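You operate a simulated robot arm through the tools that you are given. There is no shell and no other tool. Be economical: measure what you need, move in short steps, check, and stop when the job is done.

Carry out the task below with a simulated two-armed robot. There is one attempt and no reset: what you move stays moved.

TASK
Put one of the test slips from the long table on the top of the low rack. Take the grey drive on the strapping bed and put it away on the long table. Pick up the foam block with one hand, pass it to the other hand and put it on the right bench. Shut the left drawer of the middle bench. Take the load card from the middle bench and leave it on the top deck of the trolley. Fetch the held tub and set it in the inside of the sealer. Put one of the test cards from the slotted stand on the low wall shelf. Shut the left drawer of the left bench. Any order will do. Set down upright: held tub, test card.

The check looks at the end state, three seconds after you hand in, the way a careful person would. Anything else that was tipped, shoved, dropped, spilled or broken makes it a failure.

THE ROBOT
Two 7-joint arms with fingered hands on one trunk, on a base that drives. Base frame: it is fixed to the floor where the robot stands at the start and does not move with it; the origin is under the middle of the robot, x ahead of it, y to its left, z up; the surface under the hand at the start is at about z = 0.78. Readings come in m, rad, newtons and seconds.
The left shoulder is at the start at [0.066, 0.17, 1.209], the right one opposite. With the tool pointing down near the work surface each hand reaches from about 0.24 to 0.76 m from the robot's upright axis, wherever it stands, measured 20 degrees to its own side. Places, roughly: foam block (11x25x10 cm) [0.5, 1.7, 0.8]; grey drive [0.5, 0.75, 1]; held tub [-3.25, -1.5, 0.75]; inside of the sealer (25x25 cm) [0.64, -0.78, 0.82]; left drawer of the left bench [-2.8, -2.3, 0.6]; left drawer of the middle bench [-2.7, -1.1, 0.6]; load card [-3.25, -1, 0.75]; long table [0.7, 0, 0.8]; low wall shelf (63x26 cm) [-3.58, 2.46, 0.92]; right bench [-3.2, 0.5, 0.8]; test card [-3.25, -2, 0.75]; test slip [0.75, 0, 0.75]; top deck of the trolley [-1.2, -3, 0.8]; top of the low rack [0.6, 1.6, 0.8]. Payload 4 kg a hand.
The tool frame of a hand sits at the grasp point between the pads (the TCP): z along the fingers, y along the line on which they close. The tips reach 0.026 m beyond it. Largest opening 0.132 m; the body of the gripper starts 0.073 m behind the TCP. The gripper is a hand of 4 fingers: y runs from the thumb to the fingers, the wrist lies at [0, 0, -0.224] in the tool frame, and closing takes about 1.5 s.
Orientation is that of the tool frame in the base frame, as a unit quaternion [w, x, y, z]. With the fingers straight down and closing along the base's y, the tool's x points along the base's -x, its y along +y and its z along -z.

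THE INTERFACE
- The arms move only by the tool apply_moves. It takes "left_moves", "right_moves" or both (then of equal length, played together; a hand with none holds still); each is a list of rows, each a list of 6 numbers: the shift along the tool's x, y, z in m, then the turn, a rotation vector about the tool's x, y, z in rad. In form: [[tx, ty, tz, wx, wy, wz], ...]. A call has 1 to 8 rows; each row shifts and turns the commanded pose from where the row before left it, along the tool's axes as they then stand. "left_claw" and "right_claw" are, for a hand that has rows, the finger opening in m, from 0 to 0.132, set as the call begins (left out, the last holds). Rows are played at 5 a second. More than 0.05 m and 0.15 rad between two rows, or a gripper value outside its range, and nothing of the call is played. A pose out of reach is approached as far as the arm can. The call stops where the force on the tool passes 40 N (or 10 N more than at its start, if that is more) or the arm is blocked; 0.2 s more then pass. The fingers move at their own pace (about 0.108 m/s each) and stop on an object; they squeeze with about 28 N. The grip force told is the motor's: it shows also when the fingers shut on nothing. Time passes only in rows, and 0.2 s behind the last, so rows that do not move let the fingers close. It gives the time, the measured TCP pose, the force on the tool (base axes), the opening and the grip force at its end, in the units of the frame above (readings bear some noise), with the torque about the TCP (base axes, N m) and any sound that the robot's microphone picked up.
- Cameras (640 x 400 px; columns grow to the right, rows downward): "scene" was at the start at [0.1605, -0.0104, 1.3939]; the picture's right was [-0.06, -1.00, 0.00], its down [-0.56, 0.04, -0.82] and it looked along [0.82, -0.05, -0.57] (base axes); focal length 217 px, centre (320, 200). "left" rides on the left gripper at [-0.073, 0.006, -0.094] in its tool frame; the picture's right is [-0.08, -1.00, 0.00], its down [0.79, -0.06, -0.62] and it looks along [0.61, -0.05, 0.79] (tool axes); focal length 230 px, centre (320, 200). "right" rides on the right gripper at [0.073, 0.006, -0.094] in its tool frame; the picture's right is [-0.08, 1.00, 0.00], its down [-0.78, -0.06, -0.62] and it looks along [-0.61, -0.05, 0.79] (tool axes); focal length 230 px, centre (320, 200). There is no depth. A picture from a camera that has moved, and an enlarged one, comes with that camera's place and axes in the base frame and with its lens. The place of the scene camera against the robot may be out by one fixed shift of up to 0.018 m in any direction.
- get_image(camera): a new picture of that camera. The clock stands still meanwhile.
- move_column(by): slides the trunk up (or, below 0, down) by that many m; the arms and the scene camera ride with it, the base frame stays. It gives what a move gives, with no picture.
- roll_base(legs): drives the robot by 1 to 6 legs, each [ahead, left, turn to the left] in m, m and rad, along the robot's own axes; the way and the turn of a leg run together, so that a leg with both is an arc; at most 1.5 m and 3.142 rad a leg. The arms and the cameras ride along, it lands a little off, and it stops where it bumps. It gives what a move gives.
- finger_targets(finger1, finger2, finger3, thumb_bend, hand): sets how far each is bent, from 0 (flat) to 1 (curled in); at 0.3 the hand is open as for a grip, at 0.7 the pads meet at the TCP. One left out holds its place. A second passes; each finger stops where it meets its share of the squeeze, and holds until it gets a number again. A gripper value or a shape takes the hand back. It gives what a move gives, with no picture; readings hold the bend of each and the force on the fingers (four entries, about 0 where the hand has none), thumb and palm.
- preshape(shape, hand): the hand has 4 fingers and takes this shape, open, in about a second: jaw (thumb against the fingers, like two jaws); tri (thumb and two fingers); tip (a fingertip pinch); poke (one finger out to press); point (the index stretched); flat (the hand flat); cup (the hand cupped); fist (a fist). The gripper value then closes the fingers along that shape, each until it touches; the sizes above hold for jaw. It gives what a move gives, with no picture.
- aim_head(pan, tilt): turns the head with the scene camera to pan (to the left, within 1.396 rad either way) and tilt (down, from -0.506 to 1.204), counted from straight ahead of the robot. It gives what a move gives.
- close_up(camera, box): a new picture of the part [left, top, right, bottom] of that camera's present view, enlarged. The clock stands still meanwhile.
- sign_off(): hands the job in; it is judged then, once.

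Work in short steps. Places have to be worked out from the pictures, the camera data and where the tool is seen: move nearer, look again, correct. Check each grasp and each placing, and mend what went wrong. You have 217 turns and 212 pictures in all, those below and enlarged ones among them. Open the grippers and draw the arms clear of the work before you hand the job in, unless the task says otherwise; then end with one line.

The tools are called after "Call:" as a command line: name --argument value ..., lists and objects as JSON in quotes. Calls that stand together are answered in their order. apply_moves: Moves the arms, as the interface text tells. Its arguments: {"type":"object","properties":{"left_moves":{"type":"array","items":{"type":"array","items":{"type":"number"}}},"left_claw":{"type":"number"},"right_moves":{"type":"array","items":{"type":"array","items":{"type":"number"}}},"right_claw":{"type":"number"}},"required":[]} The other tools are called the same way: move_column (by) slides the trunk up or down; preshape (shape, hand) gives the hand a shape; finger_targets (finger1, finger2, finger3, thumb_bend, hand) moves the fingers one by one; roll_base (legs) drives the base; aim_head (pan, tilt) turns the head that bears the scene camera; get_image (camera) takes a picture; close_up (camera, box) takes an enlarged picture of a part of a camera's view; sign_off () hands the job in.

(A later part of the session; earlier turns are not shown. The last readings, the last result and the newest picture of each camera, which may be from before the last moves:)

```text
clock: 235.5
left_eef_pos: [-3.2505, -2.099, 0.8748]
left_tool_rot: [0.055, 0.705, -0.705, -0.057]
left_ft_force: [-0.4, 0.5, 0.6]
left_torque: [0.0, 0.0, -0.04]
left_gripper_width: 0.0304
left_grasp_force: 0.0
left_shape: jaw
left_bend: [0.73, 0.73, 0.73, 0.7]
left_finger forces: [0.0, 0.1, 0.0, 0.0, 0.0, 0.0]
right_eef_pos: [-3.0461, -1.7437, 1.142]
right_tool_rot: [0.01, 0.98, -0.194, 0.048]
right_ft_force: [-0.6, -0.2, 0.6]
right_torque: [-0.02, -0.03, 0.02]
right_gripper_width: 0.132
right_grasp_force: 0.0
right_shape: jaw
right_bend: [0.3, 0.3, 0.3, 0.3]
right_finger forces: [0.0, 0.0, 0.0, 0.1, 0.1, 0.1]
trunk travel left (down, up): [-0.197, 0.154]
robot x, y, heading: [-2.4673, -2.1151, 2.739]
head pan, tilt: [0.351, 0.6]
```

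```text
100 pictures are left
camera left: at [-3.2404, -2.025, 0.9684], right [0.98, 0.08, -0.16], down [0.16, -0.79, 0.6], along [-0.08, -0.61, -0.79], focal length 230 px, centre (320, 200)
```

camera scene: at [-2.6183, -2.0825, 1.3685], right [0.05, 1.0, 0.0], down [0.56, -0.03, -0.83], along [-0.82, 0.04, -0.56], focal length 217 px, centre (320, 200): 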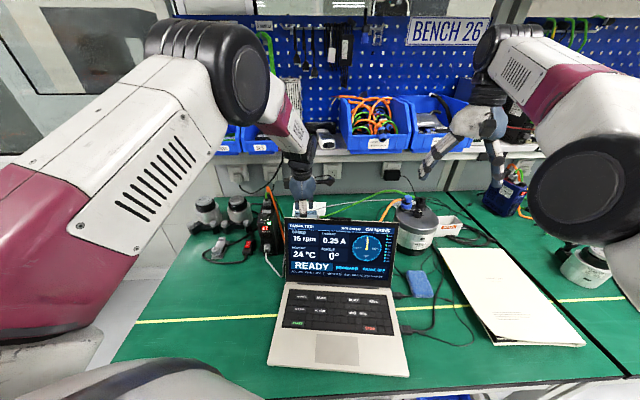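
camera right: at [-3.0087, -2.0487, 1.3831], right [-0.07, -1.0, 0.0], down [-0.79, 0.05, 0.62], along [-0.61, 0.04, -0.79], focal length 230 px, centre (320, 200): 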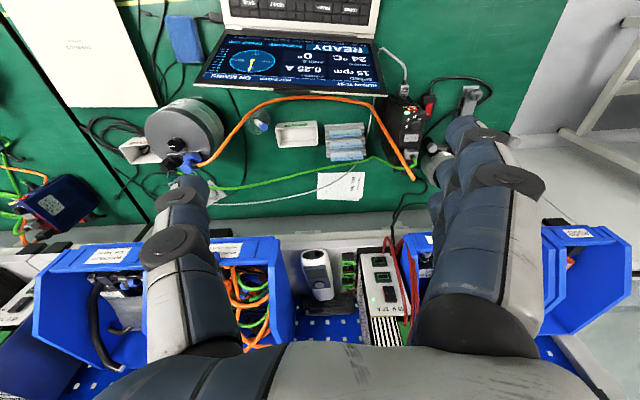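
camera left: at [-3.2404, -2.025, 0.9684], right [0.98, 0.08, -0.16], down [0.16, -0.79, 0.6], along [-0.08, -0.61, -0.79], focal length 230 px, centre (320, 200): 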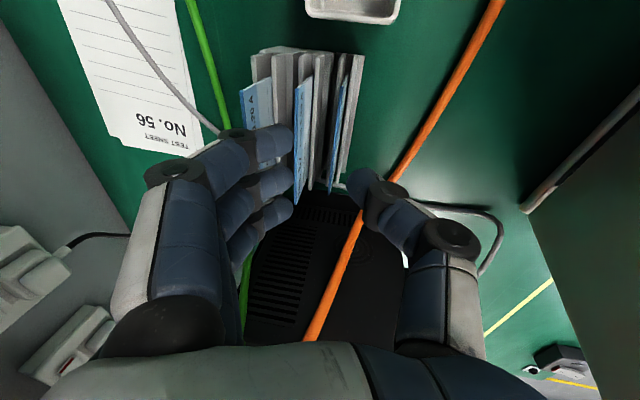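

Card 28 measured at x=-3.2485. I correct and lower so the tips just overlap the card's top edge.

Call:
apply_moves --left_moves '[[-0.005, -0.006, 0, 0, 0, 0], [0, -0.002, 0.015, 0, 0, 0], [0, -0.002, 0.014, 0, 0, 0], [0, -0.002, 0.012, 0, 0, 0], [0, 0, 0, 0, 0, 0]]' --left_claw 0.024

Call:
get_image --camera "left"

```text
clock: 236.7
left_eef_pos: [-3.2458, -2.0945, 0.8378]
left_tool_rot: [0.057, 0.705, -0.705, -0.06]
left_ft_force: [9.0, 0.1, 24.4]
left_torque: [-0.07, 0.9, 0.04]
left_gripper_width: 0.0243
left_grasp_force: 0.0
left_shape: jaw
left_bend: [0.73, 0.74, 0.74, 0.7]
left_finger forces: [6.9, 8.5, 10.1, 0.0, 0.0, 0.0]
right_eef_pos: [-3.0437, -1.7434, 1.1448]
right_tool_rot: [0.009, 0.98, -0.195, 0.047]
right_ft_force: [0.8, 1.0, -0.8]
right_torque: [-0.04, 0.03, -0.01]
right_gripper_width: 0.1322
right_grasp_force: 0.0
right_shape: jaw
right_bend: [0.3, 0.3, 0.3, 0.3]
right_finger forces: [0.1, 0.0, 0.0, 0.1, 0.0, 0.0]
trunk travel left (down, up): [-0.197, 0.154]
robot x, y, heading: [-2.4647, -2.1083, 2.743]
head pan, tilt: [0.351, 0.6]
```

```text
99 pictures are left
camera left: at [-3.2341, -2.0193, 0.9317], right [0.98, 0.08, -0.16], down [0.16, -0.79, 0.6], along [-0.08, -0.61, -0.79], focal length 230 px, centre (320, 200)
```

left: 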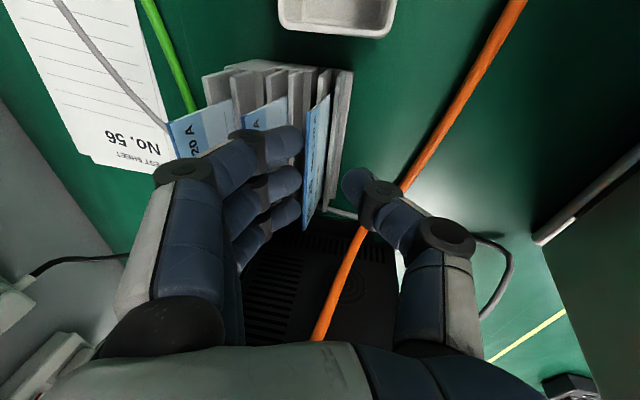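

The fingers touch the stand wall (24 N). I back off 3 mm and close gently on the card.

Call:
apply_moves --left_moves '[[0, 0, -0.003, 0, 0, 0], [0, 0, 0, 0, 0, 0], [0, 0, 0, 0, 0, 0], [0, 0, 0, 0, 0, 0], [0, 0, 0, 0, 0, 0]]' --left_claw 0.0

Call:
get_image --camera "left"

```text
clock: 237.9
left_eef_pos: [-3.2429, -2.0938, 0.8387]
left_tool_rot: [-0.056, -0.705, 0.705, 0.057]
left_ft_force: [6.2, 2.4, 14.0]
left_torque: [0.03, 0.48, -0.1]
left_gripper_width: 0.0
left_grasp_force: 28.5
left_shape: jaw
left_bend: [0.75, 0.73, 0.75, 0.67]
left_finger forces: [0.0, 14.9, 0.1, 0.0, 0.0, 0.0]
right_eef_pos: [-3.0442, -1.7431, 1.1429]
right_tool_rot: [0.01, 0.98, -0.195, 0.048]
right_ft_force: [0.5, 0.4, 0.0]
right_torque: [0.04, 0.01, 0.0]
right_gripper_width: 0.132
right_grasp_force: 0.0
right_shape: jaw
right_bend: [0.3, 0.3, 0.3, 0.3]
right_finger forces: [0.0, 0.1, 0.0, 0.0, 0.0, 0.0]
trunk travel left (down, up): [-0.197, 0.154]
robot x, y, heading: [-2.4651, -2.111, 2.739]
head pan, tilt: [0.351, 0.6]
```

```text
98 pictures are left
camera left: at [-3.2329, -2.0195, 0.9313], right [0.98, 0.08, -0.16], down [0.16, -0.79, 0.6], along [-0.08, -0.61, -0.79], focal length 230 px, centre (320, 200)
```

left: 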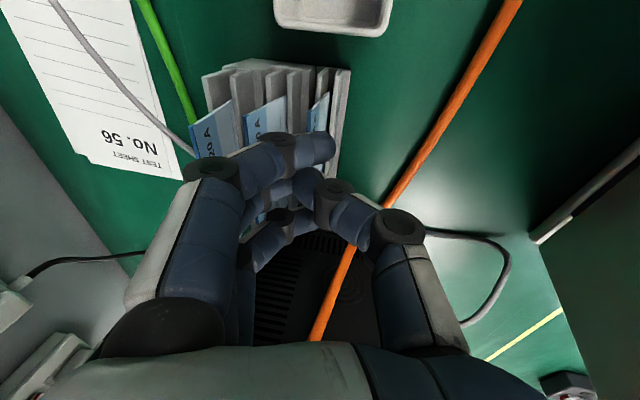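

The fingers slipped over the card's top. I reopen, rise and re-measure.

Call:
apply_moves --left_moves '[[0, 0, 0, 0, 0, 0], [0, 0.0, -0.03, 0, 0, 0], [-0.03, 0, -0.02, 0, 0, 0], [-0.03, 0, 0, 0, 0, 0], [0, 0, 0, 0, 0, 0]]' --left_claw 0.03

Call:
close_up --camera "left" --box '[200, 20, 420, 220]'

```text
clock: 239.1
left_eef_pos: [-3.2387, -2.0338, 0.8849]
left_tool_rot: [-0.055, -0.705, 0.705, 0.057]
left_ft_force: [-0.2, 0.4, 0.7]
left_torque: [0.02, -0.01, 0.01]
left_gripper_width: 0.0296
left_grasp_force: 0.1
left_shape: jaw
left_bend: [0.73, 0.73, 0.73, 0.7]
left_finger forces: [0.0, 0.1, 0.1, 0.0, 0.1, 0.1]
right_eef_pos: [-3.048, -1.7435, 1.142]
right_tool_rot: [0.008, 0.98, -0.195, 0.049]
right_ft_force: [-0.2, -0.5, -0.5]
right_torque: [-0.01, -0.02, -0.02]
right_gripper_width: 0.1318
right_grasp_force: 0.0
right_shape: jaw
right_bend: [0.3, 0.3, 0.3, 0.3]
right_finger forces: [0.0, 0.0, 0.0, 0.1, 0.0, 0.0]
trunk travel left (down, up): [-0.197, 0.154]
robot x, y, heading: [-2.4666, -2.1124, 2.741]
head pan, tilt: [0.351, 0.6]
```

```text
2.00 times, centred on (310, 120) of left
camera zoom: at [-3.2278, -1.9607, 0.9786], right [0.98, 0.08, -0.16], down [0.16, -0.79, 0.6], along [-0.08, -0.61, -0.79], focal length 460 px, centre (340, 360)
```

zoom: 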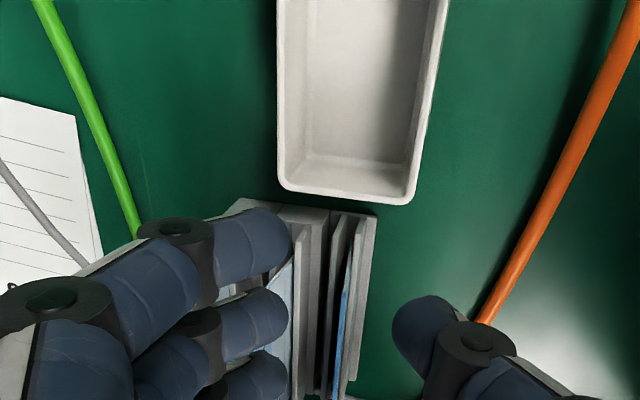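

Call:
apply_moves --left_moves '[[-0.03, -0.005, 0, 0, 0, 0], [-0.01, 0, 0, 0, 0, 0], [0, 0, 0, 0, 0, 0], [0, 0, 0, 0, 0, 0]]' --left_claw 0.11

Call:
close_up --camera "left" --box '[200, 60, 440, 320]'

```text
clock: 240.1
left_eef_pos: [-3.235, -1.9955, 0.8862]
left_tool_rot: [-0.055, -0.705, 0.705, 0.056]
left_ft_force: [0.5, 0.2, -0.1]
left_torque: [0.01, -0.02, -0.01]
left_gripper_width: 0.1095
left_grasp_force: 0.1
left_shape: jaw
left_bend: [0.56, 0.56, 0.56, 0.52]
left_finger forces: [0.0, 0.0, 0.0, 0.1, 0.0, 0.0]
right_eef_pos: [-3.0459, -1.7439, 1.1417]
right_tool_rot: [0.008, 0.98, -0.194, 0.049]
right_ft_force: [1.5, -0.6, -0.4]
right_torque: [0.05, 0.01, -0.04]
right_gripper_width: 0.132
right_grasp_force: 0.1
right_shape: jaw
right_bend: [0.3, 0.3, 0.3, 0.3]
right_finger forces: [0.0, 0.1, 0.1, 0.1, 0.0, 0.0]
trunk travel left (down, up): [-0.197, 0.154]
robot x, y, heading: [-2.4681, -2.117, 2.743]
head pan, tilt: [0.351, 0.6]
```

```text
1.54 times, centred on (320, 190) of left
camera zoom: at [-3.2238, -1.9206, 0.979], right [0.98, 0.08, -0.16], down [0.16, -0.79, 0.6], along [-0.08, -0.61, -0.79], focal length 354 px, centre (320, 215)
```

zoom: 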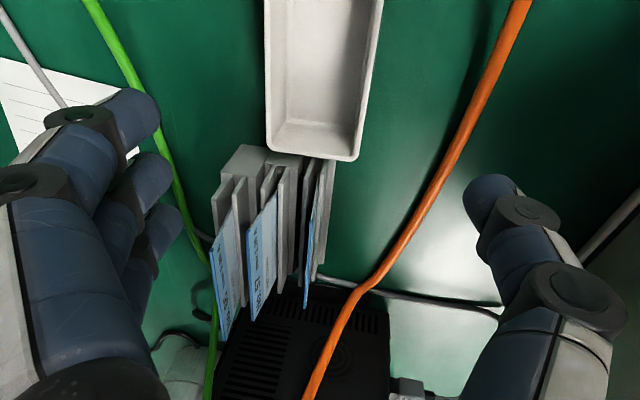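

The cards rise 3 cm above the walls (top .8155, walls .784); the finger backs had hit card 57, since fingers are ~2 cm thick. I use a narrower opening with the centre biased toward me, and recheck just above.

Call:
apply_moves --left_moves '[[0.033, 0.0015, 0, 0, 0, 0], [0.033, 0.0015, 0, 0, 0, 0], [0.033, 0.0015, 0, 0, 0, 0], [0, 0, 0, 0, 0, 0], [0, -0.003, 0.02, 0, 0, 0], [0, -0.002, 0.015, 0, 0, 0], [0, 0, 0, 0, 0, 0]]' --left_claw 0.016

Call:
get_image --camera "left"

```text
clock: 241.7
left_eef_pos: [-3.2384, -2.0927, 0.8513]
left_tool_rot: [0.056, 0.705, -0.704, -0.057]
left_ft_force: [-0.2, 0.1, 0.1]
left_torque: [-0.02, 0.02, -0.02]
left_gripper_width: 0.0164
left_grasp_force: 0.0
left_shape: jaw
left_bend: [0.72, 0.72, 0.72, 0.7]
left_finger forces: [0.0, 0.0, 0.0, 0.0, 0.0, 0.1]
right_eef_pos: [-3.0471, -1.7442, 1.1417]
right_tool_rot: [0.008, 0.98, -0.195, 0.05]
right_ft_force: [-0.5, -0.1, -0.3]
right_torque: [0.01, 0.02, 0.0]
right_gripper_width: 0.1319
right_grasp_force: 0.0
right_shape: jaw
right_bend: [0.3, 0.3, 0.3, 0.3]
right_finger forces: [0.1, 0.0, 0.1, 0.0, 0.0, 0.1]
trunk travel left (down, up): [-0.197, 0.154]
robot x, y, heading: [-2.4685, -2.114, 2.74]
head pan, tilt: [0.351, 0.6]
```

```text
95 pictures are left
camera left: at [-3.228, -2.019, 0.9445], right [0.98, 0.08, -0.16], down [0.16, -0.79, 0.6], along [-0.08, -0.61, -0.79], focal length 230 px, centre (320, 200)
```

left: 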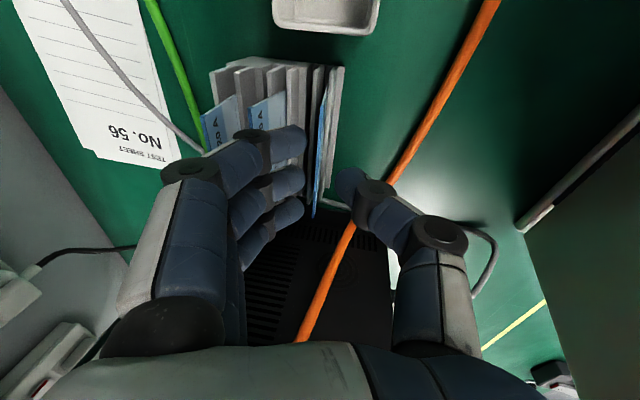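

Good. I lower 3 cm so the tips straddle the card, watching force.

Call:
apply_moves --left_moves '[[0, -0.002, 0.01, 0, 0, 0], [0, -0.002, 0.01, 0, 0, 0], [0, -0.002, 0.01, 0, 0, 0], [0, 0, 0, 0, 0, 0]]'

Call:
get_image --camera "left"

```text
clock: 242.7
left_eef_pos: [-3.2353, -2.092, 0.8207]
left_tool_rot: [0.056, 0.705, -0.704, -0.055]
left_ft_force: [0.8, -0.4, 0.2]
left_torque: [0.03, 0.01, -0.04]
left_gripper_width: 0.0165
left_grasp_force: 0.1
left_shape: jaw
left_bend: [0.72, 0.72, 0.72, 0.7]
left_finger forces: [0.1, 0.1, 0.2, 0.1, 0.0, 0.0]
right_eef_pos: [-3.0465, -1.7436, 1.1413]
right_tool_rot: [0.009, 0.98, -0.195, 0.049]
right_ft_force: [-0.7, -0.4, 0.6]
right_torque: [-0.01, 0.05, 0.01]
right_gripper_width: 0.1317
right_grasp_force: 0.0
right_shape: jaw
right_bend: [0.3, 0.3, 0.3, 0.3]
right_finger forces: [0.1, 0.0, 0.0, 0.1, 0.1, 0.0]
trunk travel left (down, up): [-0.197, 0.154]
robot x, y, heading: [-2.4675, -2.1122, 2.742]
head pan, tilt: [0.351, 0.6]
```

```text
94 pictures are left
camera left: at [-3.2256, -2.0177, 0.9137], right [0.98, 0.08, -0.16], down [0.16, -0.79, 0.6], along [-0.08, -0.61, -0.79], focal length 230 px, centre (320, 200)
```

left: 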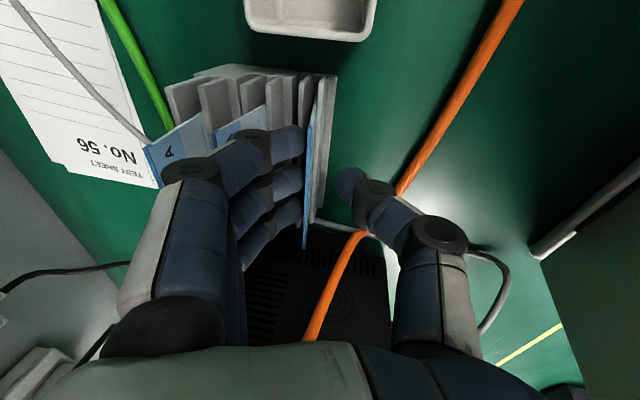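

No contact and the card lies between finger and thumb tips. Close.

Call:
apply_moves --left_moves '[[0, 0, 0, 0, 0, 0], [0, 0, 0, 0, 0, 0], [0, 0, 0, 0, 0, 0], [0, 0, 0, 0, 0, 0], [0, 0, 0, 0, 0, 0]]' --left_claw 0.0

Call:
get_image --camera "left"

```text
clock: 243.9
left_eef_pos: [-3.2366, -2.0919, 0.8209]
left_tool_rot: [0.055, 0.705, -0.705, -0.055]
left_ft_force: [-1.4, 0.0, -0.8]
left_torque: [0.0, 0.07, -0.01]
left_gripper_width: 0.0
left_grasp_force: 28.2
left_shape: jaw
left_bend: [0.71, 0.71, 0.71, 0.67]
left_finger forces: [8.5, 8.5, 8.6, 0.0, 23.8, 0.0]
right_eef_pos: [-3.0465, -1.7428, 1.1405]
right_tool_rot: [0.009, 0.98, -0.195, 0.049]
right_ft_force: [-0.4, -0.5, 0.4]
right_torque: [-0.01, 0.01, 0.03]
right_gripper_width: 0.1319
right_grasp_force: 0.0
right_shape: jaw
right_bend: [0.3, 0.3, 0.3, 0.3]
right_finger forces: [0.1, 0.0, 0.0, 0.1, 0.0, 0.0]
trunk travel left (down, up): [-0.197, 0.154]
robot x, y, heading: [-2.4654, -2.1128, 2.739]
head pan, tilt: [0.351, 0.6]
```

```text
93 pictures are left
camera left: at [-3.2259, -2.0177, 0.9135], right [0.98, 0.08, -0.16], down [0.16, -0.79, 0.6], along [-0.08, -0.61, -0.79], focal length 230 px, centre (320, 200)
```

left: 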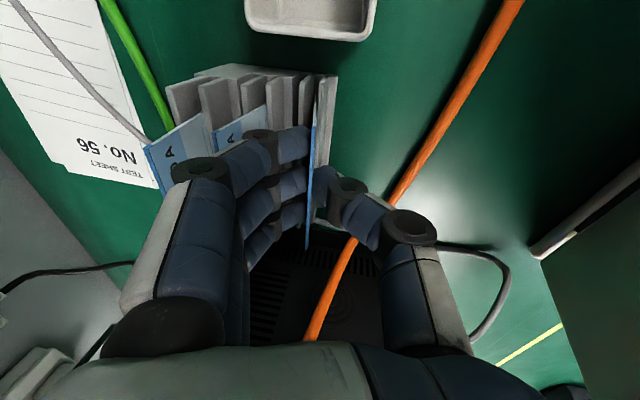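

Firm pinch. I lift straight up slowly and check.

Call:
apply_moves --left_moves '[[0, 0.0015, -0.01, 0, 0, 0], [0, 0.0015, -0.01, 0, 0, 0], [0, 0.003, -0.02, 0, 0, 0], [0, 0.003, -0.02, 0, 0, 0], [0, 0, 0, 0, 0, 0]]'

Call:
get_image --camera "left"

```text
clock: 245.1
left_eef_pos: [-3.2344, -2.091, 0.8819]
left_tool_rot: [0.055, 0.705, -0.705, -0.056]
left_ft_force: [-0.1, 0.0, 0.0]
left_torque: [-0.01, 0.02, 0.02]
left_gripper_width: 0.0001
left_grasp_force: 29.0
left_shape: jaw
left_bend: [0.71, 0.71, 0.71, 0.67]
left_finger forces: [8.4, 8.2, 8.4, 0.1, 25.3, 0.0]
right_eef_pos: [-3.0471, -1.7428, 1.1417]
right_tool_rot: [0.008, 0.98, -0.195, 0.05]
right_ft_force: [-0.6, 0.3, 0.1]
right_torque: [-0.01, 0.01, -0.01]
right_gripper_width: 0.1318
right_grasp_force: 0.0
right_shape: jaw
right_bend: [0.3, 0.3, 0.3, 0.3]
right_finger forces: [0.0, 0.0, 0.0, 0.0, 0.0, 0.0]
trunk travel left (down, up): [-0.197, 0.154]
robot x, y, heading: [-2.4667, -2.1131, 2.741]
head pan, tilt: [0.351, 0.6]
```

```text
92 pictures are left
camera left: at [-3.2245, -2.0178, 0.9742], right [0.98, 0.08, -0.16], down [0.16, -0.79, 0.6], along [-0.08, -0.61, -0.79], focal length 230 px, centre (320, 200)
```

left: 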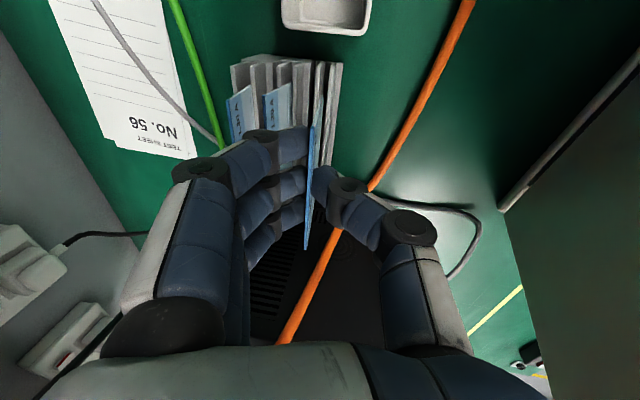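

Card is out. I go up and toward me past the screen, then raise the trunk and back away.

Call:
apply_moves --left_moves '[[0, -0.013, -0.033, 0, 0, 0], [0, -0.013, -0.033, 0, 0, 0], [0, -0.008, -0.038, 0, 0, 0], [0, 0.0067, -0.044, 0, 0, 0], [0, 0.0067, -0.044, 0, 0, 0], [0, 0.0067, -0.044, 0, 0, 0], [0, 0, 0, 0, 0, 0]]'

Call:
move_column --by 0.15

Call:
roll_base --legs '[[-0.25, 0, 0], [0, 0, 0.4]]'

Call:
aim_head --pan 0.0 --tilt 0.55

Call:
get_image --camera "scene"

Call:
get_image --camera "left"

```text
clock: 246.7
left_eef_pos: [-3.1873, -2.0932, 1.1111]
left_tool_rot: [-0.056, -0.704, 0.706, 0.057]
left_ft_force: [0.7, 0.2, 0.2]
left_torque: [-0.01, -0.02, -0.03]
left_gripper_width: 0.0
left_grasp_force: 28.1
left_shape: jaw
left_bend: [0.71, 0.71, 0.71, 0.67]
left_finger forces: [8.4, 8.3, 8.4, 0.0, 25.1, 0.1]
right_eef_pos: [-3.047, -1.7431, 1.1412]
right_tool_rot: [0.01, 0.979, -0.196, 0.05]
right_ft_force: [-0.2, 0.0, -0.6]
right_torque: [0.05, -0.01, 0.0]
right_gripper_width: 0.1319
right_grasp_force: 0.0
right_shape: jaw
right_bend: [0.3, 0.3, 0.3, 0.3]
right_finger forces: [0.0, 0.0, 0.0, 0.1, 0.0, 0.1]
trunk travel left (down, up): [-0.197, 0.154]
robot x, y, heading: [-2.4681, -2.1155, 2.745]
head pan, tilt: [0.351, 0.6]
```

```text
clock: 248.5
left_eef_pos: [-3.1855, -2.0928, 1.2611]
left_tool_rot: [-0.055, -0.705, 0.705, 0.057]
left_ft_force: [0.4, 0.1, 0.1]
left_torque: [0.03, 0.01, 0.03]
left_gripper_width: 0.0
left_grasp_force: 28.2
left_shape: jaw
left_bend: [0.71, 0.71, 0.71, 0.67]
left_finger forces: [8.4, 8.3, 8.4, 0.0, 25.1, 0.1]
right_eef_pos: [-3.0256, -1.7522, 1.3517]
right_tool_rot: [0.0, 0.981, -0.196, 0.002]
right_ft_force: [-0.1, 0.1, 0.1]
right_torque: [0.01, -0.01, 0.0]
right_gripper_width: 0.1317
right_grasp_force: 0.1
right_shape: jaw
right_bend: [0.3, 0.3, 0.3, 0.3]
right_finger forces: [0.1, 0.0, 0.0, 0.1, 0.1, 0.0]
trunk travel left (down, up): [-0.347, 0.004]
robot x, y, heading: [-2.4664, -2.1099, 2.741]
head pan, tilt: [0.351, 0.6]
```

```text
clock: 251.5
left_eef_pos: [-2.9055, -2.4688, 1.2601]
left_tool_rot: [0.065, 0.829, -0.554, -0.045]
left_ft_force: [0.0, 0.5, -0.2]
left_torque: [0.02, 0.02, 0.03]
left_gripper_width: 0.0
left_grasp_force: 27.9
left_shape: jaw
left_bend: [0.71, 0.71, 0.71, 0.67]
left_finger forces: [8.3, 8.3, 8.2, 0.0, 24.9, 0.0]
right_eef_pos: [-2.8869, -2.093, 1.3504]
right_tool_rot: [-0.001, 1.0, 0.0, 0.001]
right_ft_force: [0.8, 0.4, 0.6]
right_torque: [-0.01, -0.01, -0.01]
right_gripper_width: 0.1316
right_grasp_force: 0.2
right_shape: jaw
right_bend: [0.3, 0.3, 0.3, 0.3]
right_finger forces: [0.1, 0.0, 0.1, 0.1, 0.0, 0.0]
trunk travel left (down, up): [-0.347, 0.004]
robot x, y, heading: [-2.2361, -2.2124, 3.134]
head pan, tilt: [0.351, 0.6]
```

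```text
clock: 252.3
left_eef_pos: [-2.9048, -2.4698, 1.2611]
left_tool_rot: [0.065, 0.829, -0.554, -0.045]
left_ft_force: [-0.6, 0.7, -0.3]
left_torque: [0.02, 0.03, 0.02]
left_gripper_width: 0.0
left_grasp_force: 27.9
left_shape: jaw
left_bend: [0.71, 0.71, 0.71, 0.67]
left_finger forces: [8.2, 8.3, 8.3, 0.0, 24.8, 0.1]
right_eef_pos: [-2.8877, -2.0928, 1.3524]
right_tool_rot: [-0.001, 1.0, 0.0, 0.001]
right_ft_force: [-0.3, -0.5, -0.7]
right_torque: [0.02, -0.02, -0.01]
right_gripper_width: 0.132
right_grasp_force: 0.0
right_shape: jaw
right_bend: [0.3, 0.3, 0.3, 0.3]
right_finger forces: [0.0, 0.0, 0.0, 0.0, 0.0, 0.1]
trunk travel left (down, up): [-0.347, 0.004]
robot x, y, heading: [-2.2343, -2.211, 3.137]
head pan, tilt: [0.0, 0.55]
```

```text
91 pictures are left
camera scene: at [-2.3557, -2.215, 1.5245], right [0.01, 1.0, 0.0], down [0.52, 0.0, -0.85], along [-0.85, 0.01, -0.52], focal length 217 px, centre (320, 200)
```

scene: 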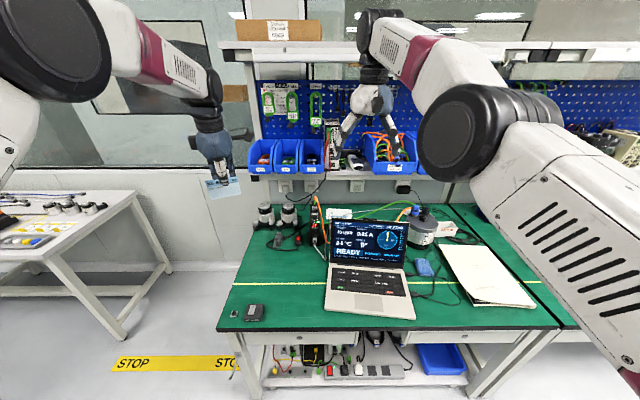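

```text
90 pictures are left
camera left: at [-2.9229, -2.3962, 1.3545], right [0.88, 0.45, -0.16], down [0.45, -0.67, 0.6], along [0.16, -0.6, -0.79], focal length 230 px, centre (320, 200)
```

left: 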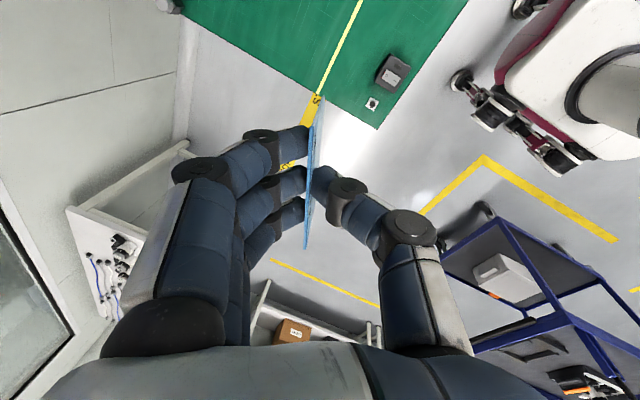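

The card is safely held. Next the load card with the right hand: drive right to the middle bench.

Call:
roll_base --legs '[[0, -1.08, 0], [0.05, 0, 0]]'

Call:
aim_head --pan -0.2 --tilt 0.55

Call:
close_up --camera "scene" --box '[220, 120, 460, 300]'

Call:
get_image --camera "right"

```text
clock: 262.7
left_eef_pos: [-2.9439, -1.3715, 1.2615]
left_tool_rot: [0.064, 0.826, -0.558, -0.045]
left_ft_force: [-0.4, 0.8, -0.1]
left_torque: [-0.01, 0.01, 0.02]
left_gripper_width: 0.0001
left_grasp_force: 28.8
left_shape: jaw
left_bend: [0.71, 0.71, 0.71, 0.67]
left_finger forces: [8.4, 8.3, 8.3, 0.0, 24.8, 0.0]
right_eef_pos: [-2.9233, -0.9959, 1.3511]
right_tool_rot: [0.0, 1.0, -0.006, 0.002]
right_ft_force: [0.0, -0.2, 0.0]
right_torque: [-0.01, -0.03, 0.02]
right_gripper_width: 0.132
right_grasp_force: 0.0
right_shape: jaw
right_bend: [0.3, 0.3, 0.3, 0.3]
right_finger forces: [0.0, 0.0, 0.1, 0.0, 0.0, 0.0]
trunk travel left (down, up): [-0.347, 0.004]
robot x, y, heading: [-2.2706, -1.1174, 3.126]
head pan, tilt: [0.0, 0.55]
```

```text
clock: 263.4
left_eef_pos: [-2.9439, -1.3714, 1.2621]
left_tool_rot: [0.064, 0.826, -0.558, -0.045]
left_ft_force: [-0.1, -0.1, 0.0]
left_torque: [0.02, -0.03, 0.01]
left_gripper_width: 0.0
left_grasp_force: 27.9
left_shape: jaw
left_bend: [0.71, 0.71, 0.71, 0.67]
left_finger forces: [8.3, 8.1, 8.4, 0.0, 24.9, 0.0]
right_eef_pos: [-2.923, -0.9954, 1.3519]
right_tool_rot: [0.0, 1.0, -0.005, 0.001]
right_ft_force: [0.0, -0.7, -0.9]
right_torque: [-0.04, 0.03, 0.0]
right_gripper_width: 0.132
right_grasp_force: 0.0
right_shape: jaw
right_bend: [0.3, 0.3, 0.3, 0.3]
right_finger forces: [0.0, 0.0, 0.1, 0.0, 0.1, 0.0]
trunk travel left (down, up): [-0.347, 0.004]
robot x, y, heading: [-2.268, -1.1223, 3.124]
head pan, tilt: [-0.201, 0.55]
```

```text
2.22 times, centred on (340, 210) of scene
camera zoom: at [-2.3889, -1.1053, 1.5245], right [0.22, 0.98, 0.0], down [0.51, -0.11, -0.85], along [-0.83, 0.18, -0.52], focal length 483 px, centre (276, 178)
```

zoom: 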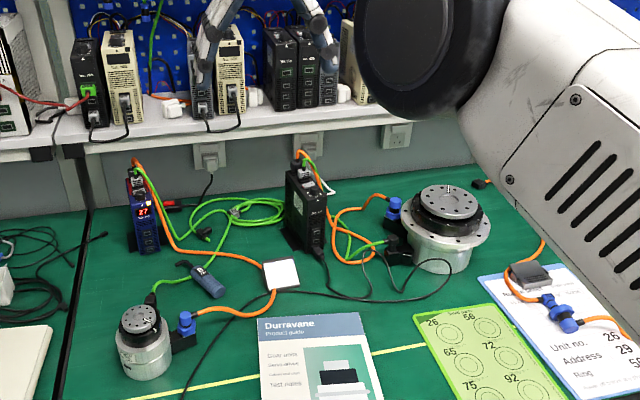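

```text
88 pictures are left
camera right: at [-2.8491, -1.0025, 1.4448], right [-0.09, -1.0, 0.0], down [-0.79, 0.07, 0.61], along [-0.61, 0.06, -0.79], focal length 230 px, centre (320, 200)
```

right: 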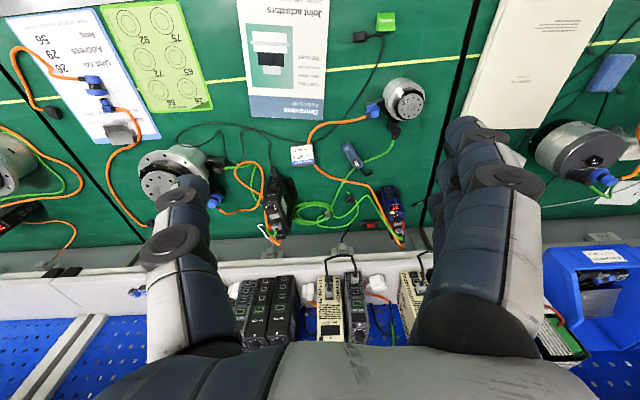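

Call:
close_up --camera "right" --box '[250, 110, 360, 200]'

Call:
close_up --camera "scene" --box '[315, 220, 385, 270]'

```text
4.44 times, centred on (305, 155) of right
camera zoom: at [-2.8491, -1.0025, 1.4448], right [-0.09, -1.0, 0.0], down [-0.79, 0.07, 0.61], along [-0.61, 0.06, -0.79], focal length 1022 px, centre (387, 400)
```

zoom: 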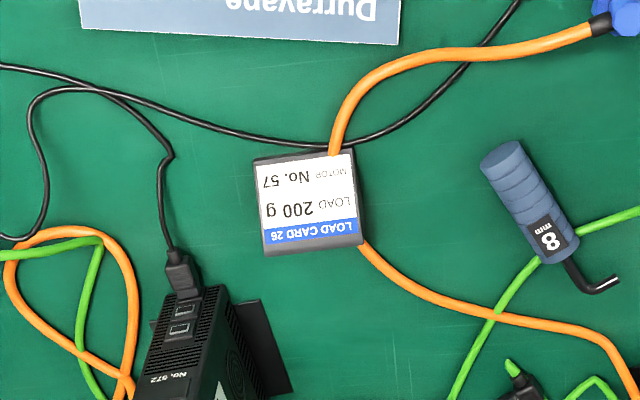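

```text
8.00 times, centred on (350, 245) of scene
camera zoom: at [-2.3889, -1.1053, 1.5245], right [0.22, 0.98, 0.0], down [0.51, -0.11, -0.85], along [-0.83, 0.18, -0.52], focal length 1739 px, centre (80, -160)
```

zoom: 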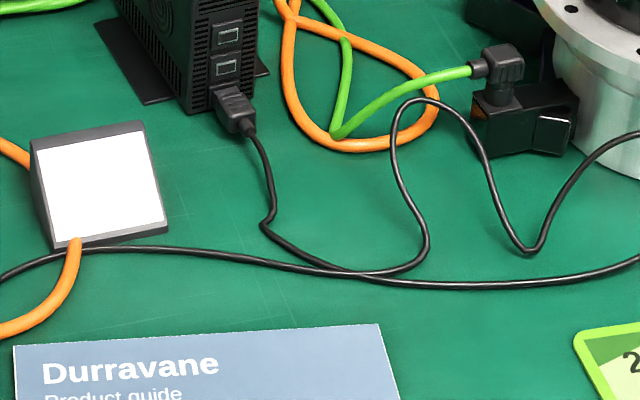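

It is "LOAD CARD 26" on a small dark block, centred ≈(-3.17, -0.913). I move closer and look at it with the right hand camera from low.

Call:
roll_base --legs '[[0.19, 0, 0.015]]'

Call:
apply_moves --right_moves '[[0.01, -0.02, 0.04, 0, 0, 0], [0.01, -0.02, 0.04, 0, 0, 0], [0.01, -0.02, 0.04, 0, 0, 0], [0.01, -0.02, 0.04, 0, 0, 0], [0, -0.01, 0.045, 0, 0, 0], [0, 0, 0.045, 0, 0, 0], [0, 0, 0.045, 0, 0, 0], [0, 0, 0, 0, 0, 0]]'

Call:
get_image --camera "right"

Call:
get_image --camera "scene"

```text
clock: 265.0
left_eef_pos: [-3.1293, -1.3775, 1.2618]
left_tool_rot: [0.065, 0.83, -0.553, -0.044]
left_ft_force: [0.5, -0.2, -0.3]
left_torque: [-0.04, 0.0, 0.04]
left_gripper_width: 0.0
left_grasp_force: 28.2
left_shape: jaw
left_bend: [0.71, 0.71, 0.71, 0.67]
left_finger forces: [8.4, 8.3, 8.3, 0.0, 24.9, 0.0]
right_eef_pos: [-3.1114, -1.0012, 1.3512]
right_tool_rot: [-0.002, 1.0, 0.001, 0.001]
right_ft_force: [-0.2, 0.1, 0.0]
right_torque: [-0.04, -0.01, 0.0]
right_gripper_width: 0.1317
right_grasp_force: 0.1
right_shape: jaw
right_bend: [0.3, 0.3, 0.3, 0.3]
right_finger forces: [0.1, 0.0, 0.0, 0.0, 0.0, 0.0]
trunk travel left (down, up): [-0.347, 0.004]
robot x, y, heading: [-2.4546, -1.1197, 3.133]
head pan, tilt: [-0.201, 0.55]
```

```text
clock: 266.8
left_eef_pos: [-3.1277, -1.376, 1.2611]
left_tool_rot: [0.065, 0.83, -0.553, -0.044]
left_ft_force: [-0.6, -0.5, 0.0]
left_torque: [-0.01, -0.01, 0.0]
left_gripper_width: 0.0002
left_grasp_force: 28.5
left_shape: jaw
left_bend: [0.71, 0.71, 0.71, 0.67]
left_finger forces: [8.4, 8.3, 8.3, 0.0, 24.8, 0.1]
right_eef_pos: [-3.1662, -0.9214, 1.0781]
right_tool_rot: [-0.001, 1.0, 0.001, 0.002]
right_ft_force: [0.2, -0.4, -0.8]
right_torque: [-0.01, 0.03, 0.02]
right_gripper_width: 0.1322
right_grasp_force: 0.1
right_shape: jaw
right_bend: [0.3, 0.3, 0.3, 0.3]
right_finger forces: [0.0, 0.0, 0.1, 0.0, 0.0, 0.0]
right hand out of reach, approached as far as the arm can: row 1, 2, 3, 4, 5, 6
trunk travel left (down, up): [-0.347, 0.004]
robot x, y, heading: [-2.4571, -1.1173, 3.134]
head pan, tilt: [-0.201, 0.55]
```

```text
85 pictures are left
camera right: at [-3.0922, -0.9274, 1.1719], right [-0.08, -1.0, 0.0], down [-0.79, 0.06, 0.61], along [-0.61, 0.05, -0.79], focal length 230 px, centre (320, 200)
```

right: 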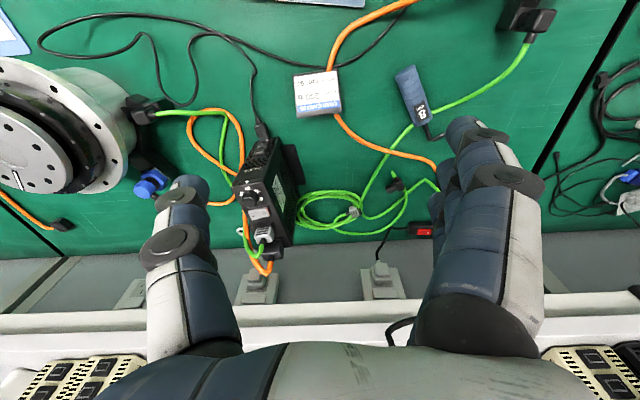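

```text
84 pictures are left
camera scene: at [-2.5774, -1.1045, 1.5246], right [0.21, 0.98, 0.0], down [0.51, -0.11, -0.85], along [-0.83, 0.18, -0.52], focal length 217 px, centre (320, 200)
```

scene: 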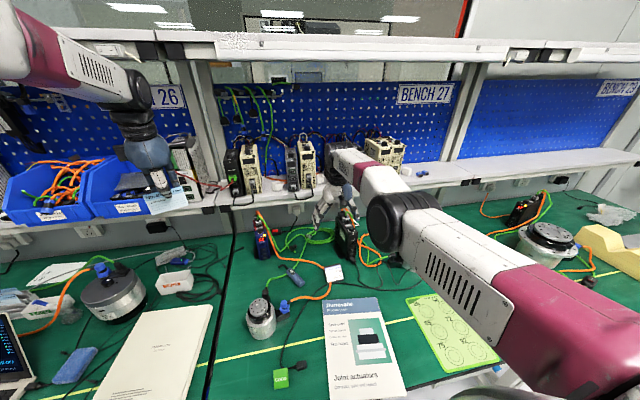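

Call:
close_up --camera "right" --box '[270, 50, 370, 140]'

Call:
close_up --camera "scene" --box '[300, 245, 370, 300]'

```text
4.44 times, centred on (320, 95) of right
camera zoom: at [-3.0922, -0.9274, 1.1719], right [-0.08, -1.0, 0.0], down [-0.79, 0.06, 0.61], along [-0.61, 0.05, -0.79], focal length 1022 px, centre (320, 667)
```

zoom: 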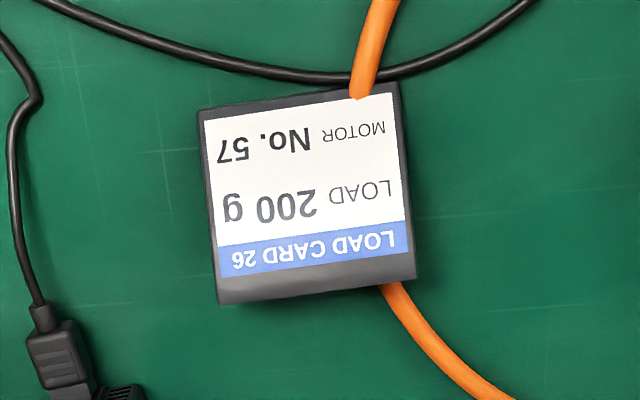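

```text
7.27 times, centred on (335, 272) of scene
camera zoom: at [-2.5774, -1.1045, 1.5246], right [0.21, 0.98, 0.0], down [0.51, -0.11, -0.85], along [-0.83, 0.18, -0.52], focal length 1581 px, centre (211, -327)
```

zoom: 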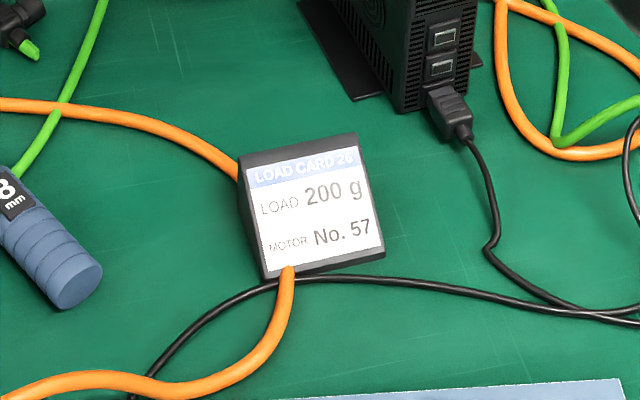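

The load card is a small wedge block (≈7×6 cm), centre ≈(-3.183, -0.915), turned ≈0.12 rad. I draw the left hand back a bit, lower the trunk for reach, and align the right hand.

Call:
apply_moves --left_moves '[[0.013, -0.03, 0, 0, 0, 0], [0.013, -0.03, 0, 0, 0, 0], [0.013, -0.03, 0, 0, 0, 0]]' --right_moves '[[0, 0, 0, 0, 0, -0.04], [0, 0, 0, 0, 0, -0.04], [0, 0, 0, 0, 0, -0.04]]' --right_claw 0.11

Call:
move_column --by -0.2

Call:
get_image --camera "right"

Call:
get_image --camera "scene"

```text
clock: 267.6
left_eef_pos: [-3.0313, -1.3794, 1.2487]
left_tool_rot: [0.065, 0.829, -0.553, -0.046]
left_ft_force: [1.0, 0.3, 1.0]
left_torque: [-0.02, 0.04, 0.0]
left_gripper_width: 0.0
left_grasp_force: 28.1
left_shape: jaw
left_bend: [0.71, 0.71, 0.71, 0.67]
left_finger forces: [8.4, 8.3, 8.4, 0.0, 24.9, 0.0]
right_eef_pos: [-3.1632, -0.9232, 1.08]
right_tool_rot: [-0.001, 0.998, 0.061, 0.003]
right_ft_force: [0.5, 0.2, 0.3]
right_torque: [-0.02, 0.03, 0.0]
right_gripper_width: 0.1103
right_grasp_force: 0.1
right_shape: jaw
right_bend: [0.56, 0.56, 0.56, 0.52]
right_finger forces: [0.0, 0.0, 0.0, 0.1, 0.1, 0.2]
trunk travel left (down, up): [-0.347, 0.004]
robot x, y, heading: [-2.4588, -1.117, 3.135]
head pan, tilt: [-0.201, 0.55]
```

```text
clock: 269.4
left_eef_pos: [-3.0343, -1.3781, 1.0517]
left_tool_rot: [0.06, 0.83, -0.553, -0.038]
left_ft_force: [0.4, -0.1, 0.5]
left_torque: [0.0, 0.01, -0.03]
left_gripper_width: 0.0001
left_grasp_force: 28.0
left_shape: jaw
left_bend: [0.71, 0.71, 0.71, 0.67]
left_finger forces: [8.4, 8.3, 8.3, 0.0, 24.9, 0.1]
right_eef_pos: [-3.1558, -0.9223, 0.777]
right_tool_rot: [0.006, 0.994, 0.06, 0.093]
right_ft_force: [0.5, 0.0, 5.3]
right_torque: [-0.26, 0.01, 0.09]
right_gripper_width: 0.1105
right_grasp_force: 0.0
right_shape: jaw
right_bend: [0.56, 0.56, 0.55, 0.52]
right_finger forces: [0.0, 0.1, 4.0, 0.1, 1.2, 0.0]
trunk travel left (down, up): [-0.16, 0.192]
robot x, y, heading: [-2.4568, -1.1197, 3.133]
head pan, tilt: [-0.201, 0.55]
stopped: the force on the tool passed its limit at 50 N (the readings are from after the stop); the commanded pose is now the measured one
```

```text
81 pictures are left
camera right: at [-3.1007, -0.9195, 0.8821], right [0.04, -1.0, 0.01], down [-0.89, -0.03, 0.46], along [-0.46, -0.03, -0.89], focal length 230 px, centre (320, 200)
```

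right: 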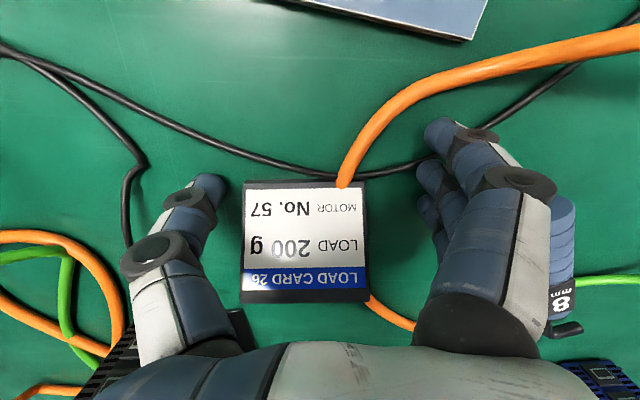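

```text
80 pictures are left
camera scene: at [-2.6443, -1.1039, 1.3336], right [0.21, 0.98, 0.0], down [0.51, -0.11, -0.85], along [-0.83, 0.18, -0.52], focal length 217 px, centre (320, 200)
```

scene: 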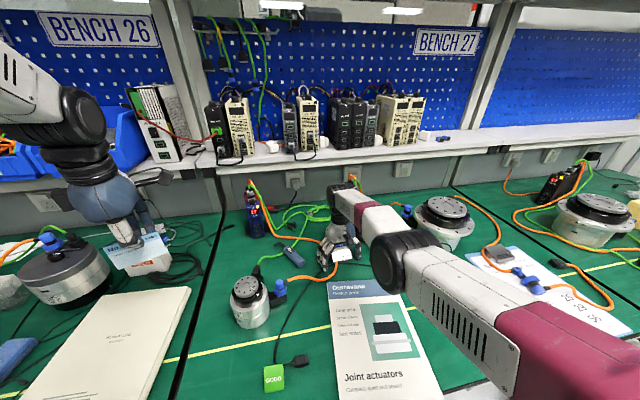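

Lowering the trunk carried the hand down to the bench; luckily the fingers straddle the load card. I lift a little, straighten, and centre over it.

Call:
apply_moves --right_moves '[[0, 0, -0.015, 0, 0, 0], [-0.008, -0.005, -0.004, 0, -0.09, 0], [-0.009, -0.005, 0, 0, -0.09, 0], [0, 0, 0, 0, 0, 0]]'

Call:
get_image --camera "right"

```text
clock: 270.4
left_eef_pos: [-3.0336, -1.3795, 1.0524]
left_tool_rot: [0.062, 0.83, -0.553, -0.038]
left_ft_force: [-0.4, 0.2, -1.2]
left_torque: [0.0, -0.03, 0.0]
left_gripper_width: 0.0002
left_grasp_force: 27.9
left_shape: jaw
left_bend: [0.71, 0.71, 0.71, 0.67]
left_finger forces: [8.3, 8.3, 8.2, 0.1, 24.9, 0.0]
right_eef_pos: [-3.1996, -0.9161, 0.7902]
right_tool_rot: [0.012, 0.998, 0.059, 0.005]
right_ft_force: [-0.6, 0.6, -0.4]
right_torque: [-0.05, 0.0, -0.04]
right_gripper_width: 0.11
right_grasp_force: 0.1
right_shape: jaw
right_bend: [0.56, 0.56, 0.56, 0.52]
right_finger forces: [0.0, 0.0, 0.1, 0.0, 0.0, 0.0]
right hand out of reach, approached as far as the arm can: row 2, 3
trunk travel left (down, up): [-0.16, 0.192]
robot x, y, heading: [-2.4589, -1.119, 3.135]
head pan, tilt: [-0.201, 0.55]
```

```text
79 pictures are left
camera right: at [-3.1268, -0.9114, 0.8824], right [0.04, -1.0, 0.02], down [-0.79, -0.02, 0.61], along [-0.61, -0.04, -0.79], focal length 230 px, centre (320, 200)
```

right: 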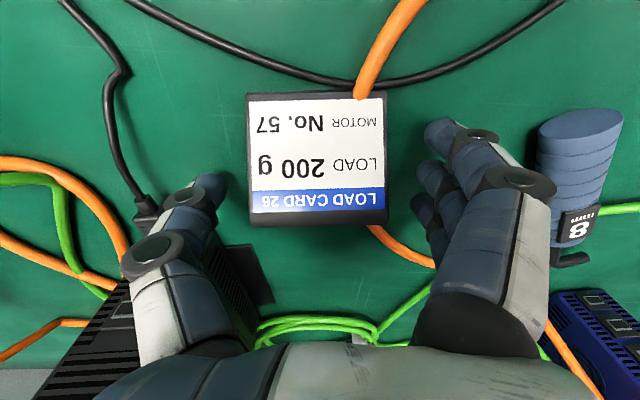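

Block centre ≈(-3.18, -0.914). I shift back 1.8 cm, lower slightly and close.

Call:
apply_moves --right_moves '[[0.018, 0, 0.003, 0, 0, 0], [0, 0, 0.003, 0, 0, 0], [0, 0, 0, 0, 0, 0]]'

Call:
apply_moves --right_moves '[[0, 0, 0, 0, 0, 0], [0, 0, 0, 0, 0, 0], [0, 0, 0, 0, 0, 0], [0, 0, 0, 0, 0, 0], [0, 0, 0, 0, 0, 0], [0, 0, 0, 0, 0, 0], [0, 0, 0, 0, 0, 0]]' --right_claw 0.0

Call:
get_image --camera "right"

```text
clock: 271.2
left_eef_pos: [-3.0341, -1.3779, 1.0527]
left_tool_rot: [0.061, 0.83, -0.553, -0.039]
left_ft_force: [0.6, 0.7, -0.7]
left_torque: [-0.02, 0.01, 0.01]
left_gripper_width: 0.0
left_grasp_force: 28.0
left_shape: jaw
left_bend: [0.71, 0.71, 0.71, 0.67]
left_finger forces: [8.2, 8.3, 8.3, 0.0, 24.8, 0.0]
right_eef_pos: [-3.1979, -0.9151, 0.7822]
right_tool_rot: [0.011, 0.998, 0.058, 0.003]
right_ft_force: [-0.1, 0.7, 0.0]
right_torque: [-0.03, -0.02, 0.05]
right_gripper_width: 0.1102
right_grasp_force: 0.0
right_shape: jaw
right_bend: [0.56, 0.56, 0.56, 0.52]
right_finger forces: [0.1, 0.0, 0.1, 0.0, 0.0, 0.0]
right hand out of reach, approached as far as the arm can: row 1
trunk travel left (down, up): [-0.16, 0.192]
robot x, y, heading: [-2.4576, -1.1156, 3.133]
head pan, tilt: [-0.201, 0.55]
```

```text
clock: 272.8
left_eef_pos: [-3.0335, -1.3779, 1.0525]
left_tool_rot: [0.062, 0.83, -0.553, -0.038]
left_ft_force: [0.1, 1.0, 0.4]
left_torque: [0.02, 0.01, 0.0]
left_gripper_width: 0.0
left_grasp_force: 28.0
left_shape: jaw
left_bend: [0.71, 0.71, 0.71, 0.67]
left_finger forces: [8.2, 8.3, 8.2, 0.0, 24.9, 0.0]
right_eef_pos: [-3.1985, -0.9135, 0.781]
right_tool_rot: [0.012, 0.998, 0.059, 0.003]
right_ft_force: [0.4, -0.2, 0.6]
right_torque: [-0.03, -0.02, 0.02]
right_gripper_width: 0.0617
right_grasp_force: 27.8
right_shape: jaw
right_bend: [0.72, 0.72, 0.76, 0.7]
right_finger forces: [11.4, 12.7, 1.2, 0.0, 25.2, 0.1]
trunk travel left (down, up): [-0.16, 0.192]
robot x, y, heading: [-2.4587, -1.1166, 3.134]
head pan, tilt: [-0.201, 0.55]
```

```text
78 pictures are left
camera right: at [-3.1261, -0.9108, 0.8755], right [0.04, -1.0, 0.02], down [-0.79, -0.02, 0.61], along [-0.61, -0.04, -0.79], focal length 230 px, centre (320, 200)
```

right: 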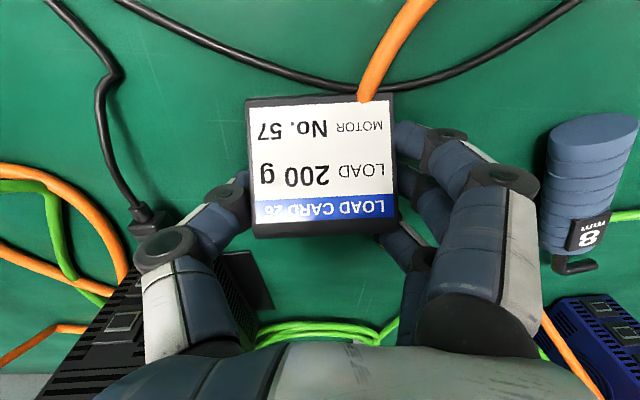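

Gripped (62 mm, 25 N). I lift and check.

Call:
apply_moves --right_moves '[[0, 0, -0.02, 0, 0, 0], [0, 0, -0.03, 0, 0, 0], [0, 0, -0.04, 0, 0, 0], [0, 0, -0.04, 0, 0, 0], [0, 0, -0.04, 0, 0, 0], [0.02, 0, -0.04, 0, 0, 0], [0, 0, 0, 0, 0, 0]]'

Call:
get_image --camera "right"

Call:
get_image --camera "scene"

```text
clock: 274.4
left_eef_pos: [-3.0332, -1.3779, 1.0521]
left_tool_rot: [0.061, 0.829, -0.554, -0.038]
left_ft_force: [0.1, 0.0, 0.3]
left_torque: [0.03, -0.03, 0.0]
left_gripper_width: 0.0
left_grasp_force: 28.6
left_shape: jaw
left_bend: [0.71, 0.71, 0.71, 0.67]
left_finger forces: [8.2, 8.3, 8.3, 0.0, 24.8, 0.1]
right_eef_pos: [-3.2087, -0.9103, 0.9925]
right_tool_rot: [0.01, 0.998, 0.058, 0.006]
right_ft_force: [-0.7, 0.6, -1.3]
right_torque: [0.0, 0.01, -0.01]
right_gripper_width: 0.0615
right_grasp_force: 28.3
right_shape: jaw
right_bend: [0.72, 0.72, 0.76, 0.7]
right_finger forces: [11.7, 12.6, 1.1, 0.0, 25.1, 0.1]
right hand out of reach, approached as far as the arm can: row 2, 3, 6
trunk travel left (down, up): [-0.16, 0.192]
robot x, y, heading: [-2.4569, -1.115, 3.136]
head pan, tilt: [-0.201, 0.55]
```

```text
77 pictures are left
camera right: at [-3.1368, -0.9053, 1.0864], right [0.04, -1.0, 0.02], down [-0.79, -0.02, 0.61], along [-0.61, -0.04, -0.79], focal length 230 px, centre (320, 200)
```

right: 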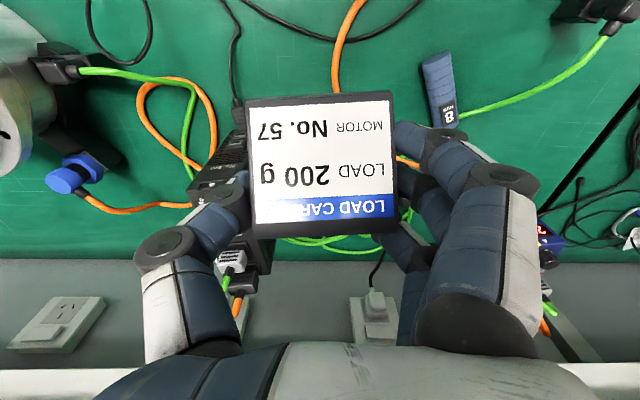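

```text
76 pictures are left
camera scene: at [-2.6456, -1.1038, 1.3335], right [0.21, 0.98, 0.0], down [0.51, -0.11, -0.85], along [-0.83, 0.18, -0.52], focal length 217 px, centre (320, 200)
```

scene: 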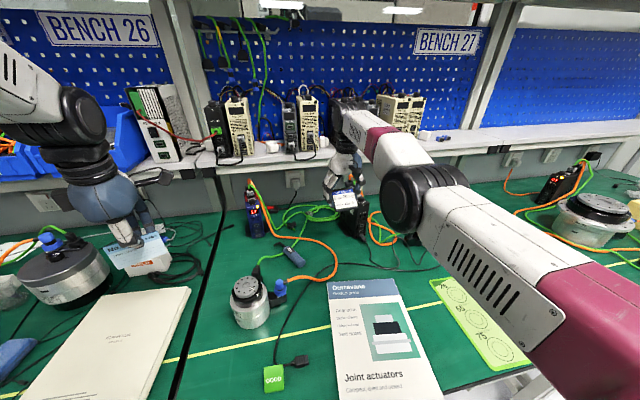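

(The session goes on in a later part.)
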